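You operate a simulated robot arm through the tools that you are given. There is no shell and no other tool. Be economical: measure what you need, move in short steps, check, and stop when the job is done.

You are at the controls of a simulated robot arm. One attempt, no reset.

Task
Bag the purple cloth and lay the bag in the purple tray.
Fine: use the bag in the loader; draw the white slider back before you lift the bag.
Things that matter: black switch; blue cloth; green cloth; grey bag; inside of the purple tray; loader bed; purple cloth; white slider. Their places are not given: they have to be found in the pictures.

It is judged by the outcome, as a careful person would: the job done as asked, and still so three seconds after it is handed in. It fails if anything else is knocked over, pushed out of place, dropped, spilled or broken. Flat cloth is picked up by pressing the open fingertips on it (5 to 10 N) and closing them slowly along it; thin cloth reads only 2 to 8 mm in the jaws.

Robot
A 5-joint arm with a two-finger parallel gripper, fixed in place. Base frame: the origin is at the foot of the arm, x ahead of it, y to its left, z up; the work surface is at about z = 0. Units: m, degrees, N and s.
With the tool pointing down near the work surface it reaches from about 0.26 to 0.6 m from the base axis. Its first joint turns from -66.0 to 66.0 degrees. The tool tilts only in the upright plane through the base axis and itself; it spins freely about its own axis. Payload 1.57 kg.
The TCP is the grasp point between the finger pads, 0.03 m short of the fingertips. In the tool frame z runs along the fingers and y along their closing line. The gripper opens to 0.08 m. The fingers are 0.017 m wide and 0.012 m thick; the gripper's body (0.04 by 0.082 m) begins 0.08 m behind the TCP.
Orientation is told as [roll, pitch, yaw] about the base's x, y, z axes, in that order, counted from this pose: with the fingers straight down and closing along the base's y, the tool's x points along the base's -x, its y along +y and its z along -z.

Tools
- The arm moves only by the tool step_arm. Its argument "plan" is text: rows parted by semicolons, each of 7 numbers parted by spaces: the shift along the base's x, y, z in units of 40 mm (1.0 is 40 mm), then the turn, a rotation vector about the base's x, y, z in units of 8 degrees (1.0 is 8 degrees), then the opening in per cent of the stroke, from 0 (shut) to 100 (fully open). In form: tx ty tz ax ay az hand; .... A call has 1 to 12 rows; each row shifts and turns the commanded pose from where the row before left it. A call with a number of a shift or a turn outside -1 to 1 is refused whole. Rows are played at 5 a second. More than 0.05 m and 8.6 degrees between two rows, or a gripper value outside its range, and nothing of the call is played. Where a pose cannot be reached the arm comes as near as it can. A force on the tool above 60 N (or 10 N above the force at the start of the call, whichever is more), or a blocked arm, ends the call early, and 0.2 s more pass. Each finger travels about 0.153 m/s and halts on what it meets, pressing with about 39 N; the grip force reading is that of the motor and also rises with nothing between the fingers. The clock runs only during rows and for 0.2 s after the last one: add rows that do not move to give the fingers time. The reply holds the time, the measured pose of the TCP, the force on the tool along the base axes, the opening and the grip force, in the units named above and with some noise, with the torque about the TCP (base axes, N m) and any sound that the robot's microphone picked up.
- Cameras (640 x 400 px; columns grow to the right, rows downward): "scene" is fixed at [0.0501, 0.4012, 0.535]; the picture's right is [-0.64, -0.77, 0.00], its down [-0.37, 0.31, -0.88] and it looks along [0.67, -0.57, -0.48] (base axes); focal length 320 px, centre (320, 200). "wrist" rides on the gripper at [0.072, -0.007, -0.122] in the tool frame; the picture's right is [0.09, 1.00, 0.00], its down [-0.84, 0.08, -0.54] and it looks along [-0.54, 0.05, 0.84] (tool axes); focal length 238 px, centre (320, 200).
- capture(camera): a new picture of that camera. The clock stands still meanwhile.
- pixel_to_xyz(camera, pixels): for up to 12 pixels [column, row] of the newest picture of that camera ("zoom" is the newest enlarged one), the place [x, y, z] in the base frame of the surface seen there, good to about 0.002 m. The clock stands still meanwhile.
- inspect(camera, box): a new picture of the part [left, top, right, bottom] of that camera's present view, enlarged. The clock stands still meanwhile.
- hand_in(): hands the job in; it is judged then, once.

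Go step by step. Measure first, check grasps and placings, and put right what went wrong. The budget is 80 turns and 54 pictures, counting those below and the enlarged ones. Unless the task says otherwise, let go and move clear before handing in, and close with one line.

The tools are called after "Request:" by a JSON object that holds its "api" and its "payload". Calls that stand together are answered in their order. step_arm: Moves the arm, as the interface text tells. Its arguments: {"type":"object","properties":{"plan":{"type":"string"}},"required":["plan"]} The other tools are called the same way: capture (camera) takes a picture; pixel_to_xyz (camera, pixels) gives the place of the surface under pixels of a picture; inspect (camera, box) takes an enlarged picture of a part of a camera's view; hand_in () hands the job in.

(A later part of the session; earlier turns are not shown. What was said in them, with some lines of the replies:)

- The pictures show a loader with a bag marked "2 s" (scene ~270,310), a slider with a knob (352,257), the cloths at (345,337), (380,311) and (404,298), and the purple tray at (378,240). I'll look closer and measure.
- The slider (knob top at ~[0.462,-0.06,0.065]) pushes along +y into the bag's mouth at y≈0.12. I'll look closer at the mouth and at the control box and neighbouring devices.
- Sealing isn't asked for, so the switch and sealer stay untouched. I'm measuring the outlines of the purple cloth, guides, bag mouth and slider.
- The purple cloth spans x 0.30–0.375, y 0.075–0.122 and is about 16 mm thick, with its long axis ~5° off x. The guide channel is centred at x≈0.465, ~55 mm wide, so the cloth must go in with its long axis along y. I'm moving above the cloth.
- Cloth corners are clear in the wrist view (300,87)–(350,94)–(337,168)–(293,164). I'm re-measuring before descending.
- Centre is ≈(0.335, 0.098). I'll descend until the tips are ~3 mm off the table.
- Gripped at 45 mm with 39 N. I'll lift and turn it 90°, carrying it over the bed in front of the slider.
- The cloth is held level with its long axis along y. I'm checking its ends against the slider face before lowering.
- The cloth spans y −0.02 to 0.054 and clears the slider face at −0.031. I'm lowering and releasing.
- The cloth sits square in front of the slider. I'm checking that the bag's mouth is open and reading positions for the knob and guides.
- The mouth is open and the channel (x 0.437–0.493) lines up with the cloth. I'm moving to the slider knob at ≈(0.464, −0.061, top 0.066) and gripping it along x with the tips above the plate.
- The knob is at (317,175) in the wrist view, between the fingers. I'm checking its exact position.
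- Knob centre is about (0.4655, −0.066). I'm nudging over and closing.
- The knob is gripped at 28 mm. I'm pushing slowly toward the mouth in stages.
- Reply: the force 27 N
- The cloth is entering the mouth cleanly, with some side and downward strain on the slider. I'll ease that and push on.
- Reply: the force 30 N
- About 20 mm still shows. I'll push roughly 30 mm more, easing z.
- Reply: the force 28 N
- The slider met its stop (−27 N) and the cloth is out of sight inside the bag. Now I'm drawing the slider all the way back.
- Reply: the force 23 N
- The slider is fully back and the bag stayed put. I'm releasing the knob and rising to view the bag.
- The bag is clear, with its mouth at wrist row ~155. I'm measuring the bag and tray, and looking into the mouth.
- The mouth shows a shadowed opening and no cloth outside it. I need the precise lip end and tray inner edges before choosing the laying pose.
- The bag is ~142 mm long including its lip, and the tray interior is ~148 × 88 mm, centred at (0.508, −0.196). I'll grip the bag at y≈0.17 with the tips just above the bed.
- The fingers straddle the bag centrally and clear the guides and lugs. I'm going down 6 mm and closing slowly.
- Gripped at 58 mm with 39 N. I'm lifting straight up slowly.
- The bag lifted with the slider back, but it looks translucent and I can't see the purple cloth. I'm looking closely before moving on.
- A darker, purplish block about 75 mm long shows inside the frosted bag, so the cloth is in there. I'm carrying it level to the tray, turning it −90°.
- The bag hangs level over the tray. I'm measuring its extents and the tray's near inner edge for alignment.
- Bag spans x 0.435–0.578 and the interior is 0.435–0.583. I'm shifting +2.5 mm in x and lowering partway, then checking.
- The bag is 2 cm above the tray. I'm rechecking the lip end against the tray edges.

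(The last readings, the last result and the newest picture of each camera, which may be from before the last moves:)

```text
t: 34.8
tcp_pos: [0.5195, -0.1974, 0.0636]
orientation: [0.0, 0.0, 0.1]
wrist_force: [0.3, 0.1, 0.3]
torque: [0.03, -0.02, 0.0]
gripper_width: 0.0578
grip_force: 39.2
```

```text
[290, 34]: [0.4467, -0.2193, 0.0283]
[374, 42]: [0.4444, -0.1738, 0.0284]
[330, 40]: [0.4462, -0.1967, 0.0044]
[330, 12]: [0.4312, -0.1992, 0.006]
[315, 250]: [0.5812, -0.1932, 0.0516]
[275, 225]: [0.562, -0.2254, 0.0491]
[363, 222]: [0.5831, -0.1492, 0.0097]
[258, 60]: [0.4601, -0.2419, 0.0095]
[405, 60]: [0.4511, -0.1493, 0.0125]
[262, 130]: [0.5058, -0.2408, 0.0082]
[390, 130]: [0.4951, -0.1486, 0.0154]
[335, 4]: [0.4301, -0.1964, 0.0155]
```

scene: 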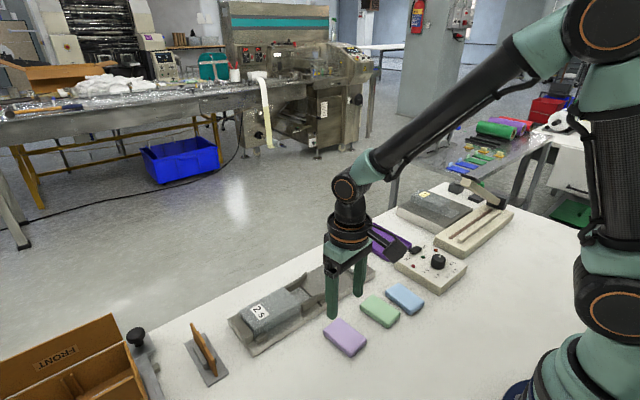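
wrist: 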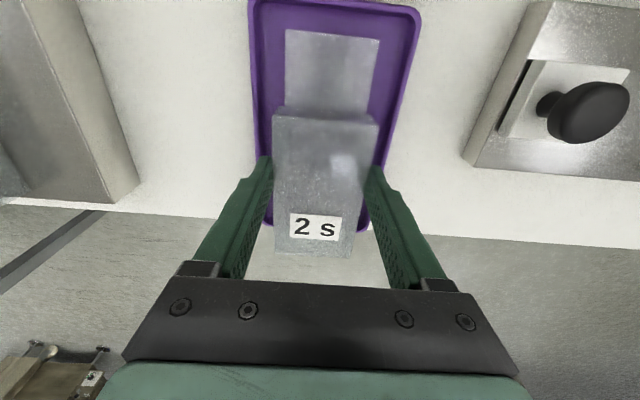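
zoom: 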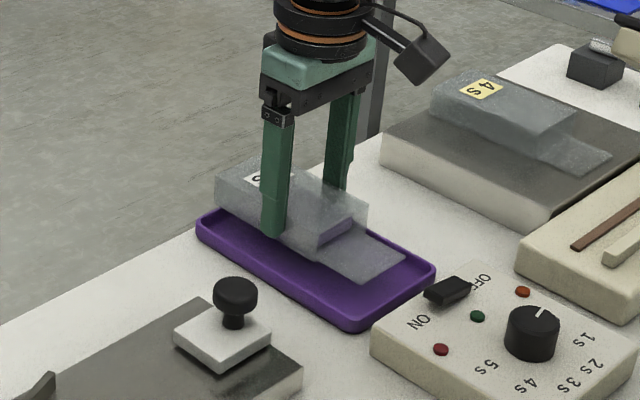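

The bag's far end (≈0.583) is close to the wall, so I'll shift −3 mm in x and +1 mm in y, then set it down gently.

Request:
{"api": "step_arm", "payload": {"plan": "-0.07 0.03 0 0 0 0 50; 0 0 -0.15 0 0 0 50; 0 0 -0.15 0 0 0 50; 0 0 -0.08 0 0 0 50; 0 0 -0.06 0 0 0 50; 0 0 -0.03 0 0 0 50; 0 0 0 0 0 0 50"}}

Request:
{"api": "capture", "payload": {"camera": "wrist"}}

Request:
{"api": "inspect", "payload": {"camera": "scene", "box": [310, 170, 450, 280]}}

```text
t: 36.4
tcp_pos: [0.5175, -0.1952, 0.0444]
orientation: [0.0, -0.1, 0.1]
wrist_force: [0.3, 0.3, 1.1]
torque: [-0.01, 0.03, -0.02]
gripper_width: 0.0583
grip_force: 39.1
```

```text
14 pictures are left
```

wrist: 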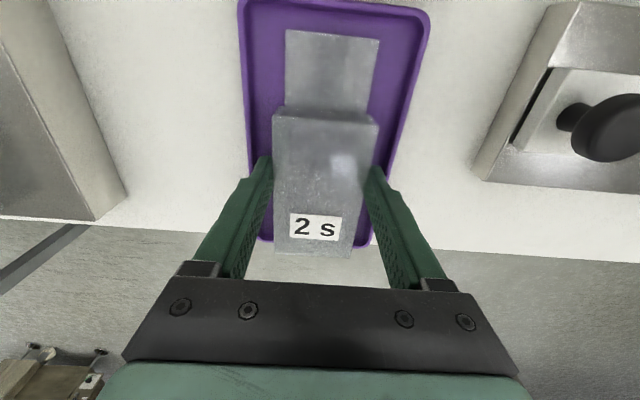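

```text
3.64 times, centred on (380, 225) of scene
```

zoom: 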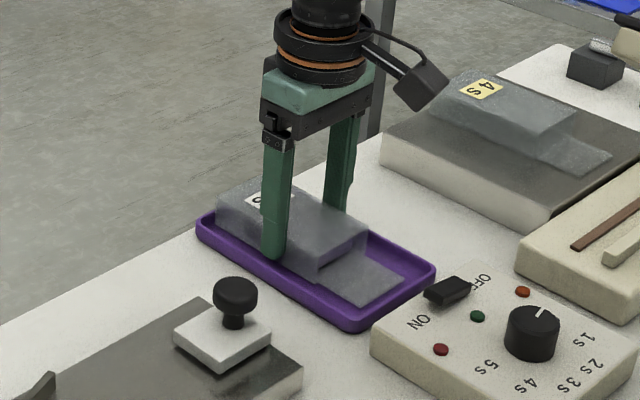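

Nearly in contact (1 N). One more measurement of both ends before releasing.

Request:
{"api": "pixel_to_xyz", "payload": {"camera": "wrist", "pixels": [[330, 37], [330, 33], [330, 15], [330, 8], [313, 254], [300, 252], [262, 238], [364, 242], [255, 150], [270, 130], [388, 140]]}}

```text
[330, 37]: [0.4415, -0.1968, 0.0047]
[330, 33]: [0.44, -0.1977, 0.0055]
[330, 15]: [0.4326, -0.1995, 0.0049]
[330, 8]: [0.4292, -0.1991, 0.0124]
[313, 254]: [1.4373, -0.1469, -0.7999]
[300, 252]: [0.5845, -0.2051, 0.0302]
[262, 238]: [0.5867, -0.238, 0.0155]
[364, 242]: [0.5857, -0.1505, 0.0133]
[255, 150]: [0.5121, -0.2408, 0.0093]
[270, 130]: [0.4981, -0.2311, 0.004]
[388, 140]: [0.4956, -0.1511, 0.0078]
```

There's 8 mm free at the lip end, while the far end is practically at the wall. I'll raise 4 mm, shift −4 mm in x, and lower again.

Request:
{"api": "step_arm", "payload": {"plan": "0 0 0.15 0 0 0 50; -0.1 0 0 0 0 0 50; 0 0 0 0 0 0 50; 0 0 -0.1 0 0 0 50; 0 0 -0.06 0 0 0 50; 0 0 0 0 0 0 50"}}

Request:
{"api": "capture", "payload": {"camera": "wrist"}}

Request:
{"api": "pixel_to_xyz", "payload": {"camera": "wrist", "pixels": [[330, 37], [330, 33], [330, 20], [330, 12], [300, 246], [300, 252], [262, 238], [364, 242], [315, 180], [280, 120], [372, 125]]}}

```text
t: 37.8
tcp_pos: [0.5142, -0.1962, 0.044]
orientation: [0.0, 0.0, 0.0]
wrist_force: [0.7, -0.2, 0.3]
torque: [0.01, -0.05, -0.01]
gripper_width: 0.0578
grip_force: 39.2
```

```text
12 pictures are left
```

wrist: 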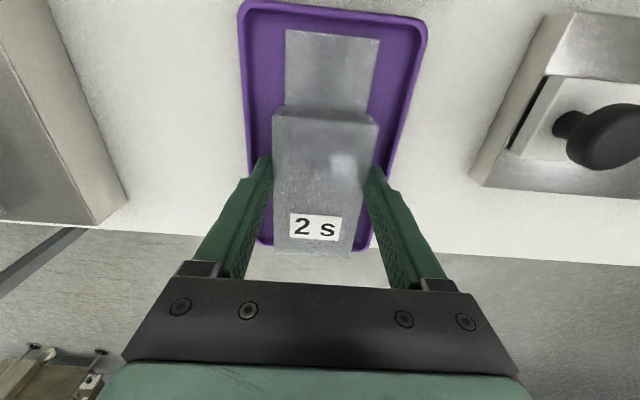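

```text
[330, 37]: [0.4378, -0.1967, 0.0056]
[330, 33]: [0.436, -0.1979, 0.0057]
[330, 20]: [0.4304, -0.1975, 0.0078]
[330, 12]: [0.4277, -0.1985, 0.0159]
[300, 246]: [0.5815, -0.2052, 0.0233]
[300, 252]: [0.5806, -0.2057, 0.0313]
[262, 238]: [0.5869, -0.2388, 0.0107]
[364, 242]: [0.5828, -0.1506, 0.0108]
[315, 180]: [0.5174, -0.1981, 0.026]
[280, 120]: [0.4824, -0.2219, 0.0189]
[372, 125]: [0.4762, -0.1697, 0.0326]
```

It now spans x 0.436–0.581, inside both walls. I'll settle it, open just a little to stay off the rim, and lift away.

Request:
{"api": "step_arm", "payload": {"plan": "0 0 -0.02 0 0 0 60; 0 0 0 0 0 0 74; 0 0 0 0 0 0 77; 0 0 0 0 0 0 77; 0 0 0.15 0 0 0 77; 0 0 0.3 0 0 0 77; 0 0 0.6 0 0 0 77; 0 0 1 0 0 0 77; 0 0 1 0 0 0 77; 0 0 1 0 0 0 77; 0 0 0 0 0 0 77"}}

Request:
{"api": "capture", "payload": {"camera": "wrist"}}

Request:
{"api": "inspect", "payload": {"camera": "scene", "box": [310, 190, 450, 300]}}

```text
t: 40.2
tcp_pos: [0.5124, -0.1943, 0.2062]
orientation: [0.0, 0.0, 0.1]
wrist_force: [-1.0, -0.7, -0.1]
torque: [0.01, -0.01, -0.05]
gripper_width: 0.0616
grip_force: 0.1
```

```text
11 pictures are left
```

wrist: 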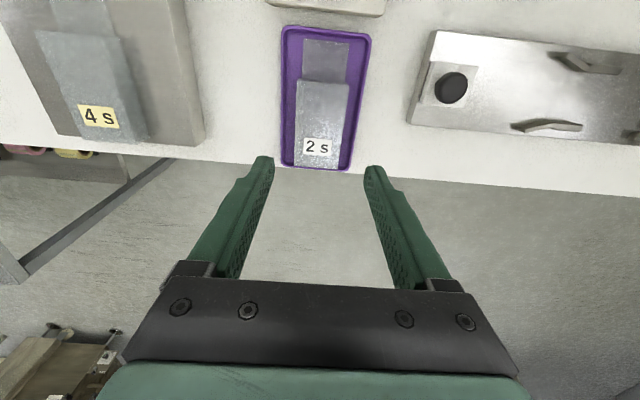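

```text
3.64 times, centred on (380, 245) of scene
```

zoom: 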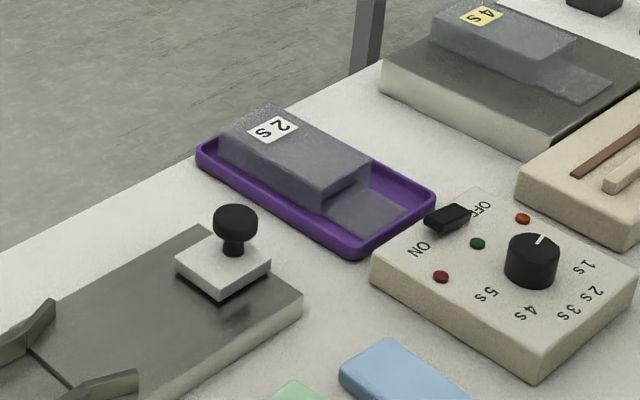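

The bag lies flat within the tray. One last full scene check that nothing else was disturbed.

Request:
{"api": "capture", "payload": {"camera": "scene"}}

Request:
{"api": "inspect", "payload": {"camera": "wrist", "box": [265, 15, 385, 180]}}

```text
9 pictures are left
```

scene: 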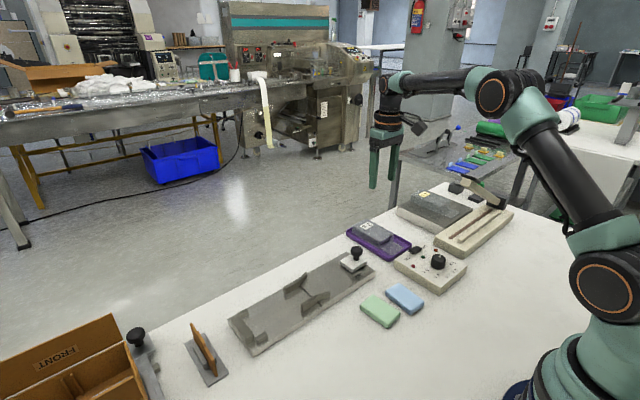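

```text
2.42 times, centred on (325, 98) of wrist
```

zoom: 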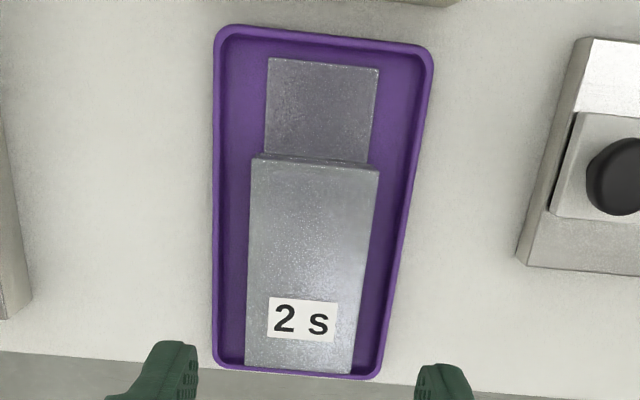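

Everything else is in place and the loader is empty. I'm checking that the bag is level (top z at both ends).

Request:
{"api": "pixel_to_xyz", "payload": {"camera": "zoom", "pixels": [[270, 180], [360, 185], [260, 350], [345, 355], [300, 366], [320, 70], [300, 374]]}}

```text
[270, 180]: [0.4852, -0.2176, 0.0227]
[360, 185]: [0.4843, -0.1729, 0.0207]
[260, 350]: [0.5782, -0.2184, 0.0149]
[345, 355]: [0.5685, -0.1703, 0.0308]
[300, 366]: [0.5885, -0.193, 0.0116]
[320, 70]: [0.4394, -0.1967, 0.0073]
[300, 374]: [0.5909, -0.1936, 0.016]
```

The readings through the frosted bag are noisy, but they fit a bag lying flat inside the tray walls. The hand is clear, so I'm handing in.

Request:
{"api": "hand_in", "payload": {}}

```text
The job is handed in.
```

The purple cloth is in the loader's bag, the white slider was drawn fully back before lifting, and the bag lies in the purple tray with the arm clear; I left the black switch and the sealer alone because sealing wasn't asked for.
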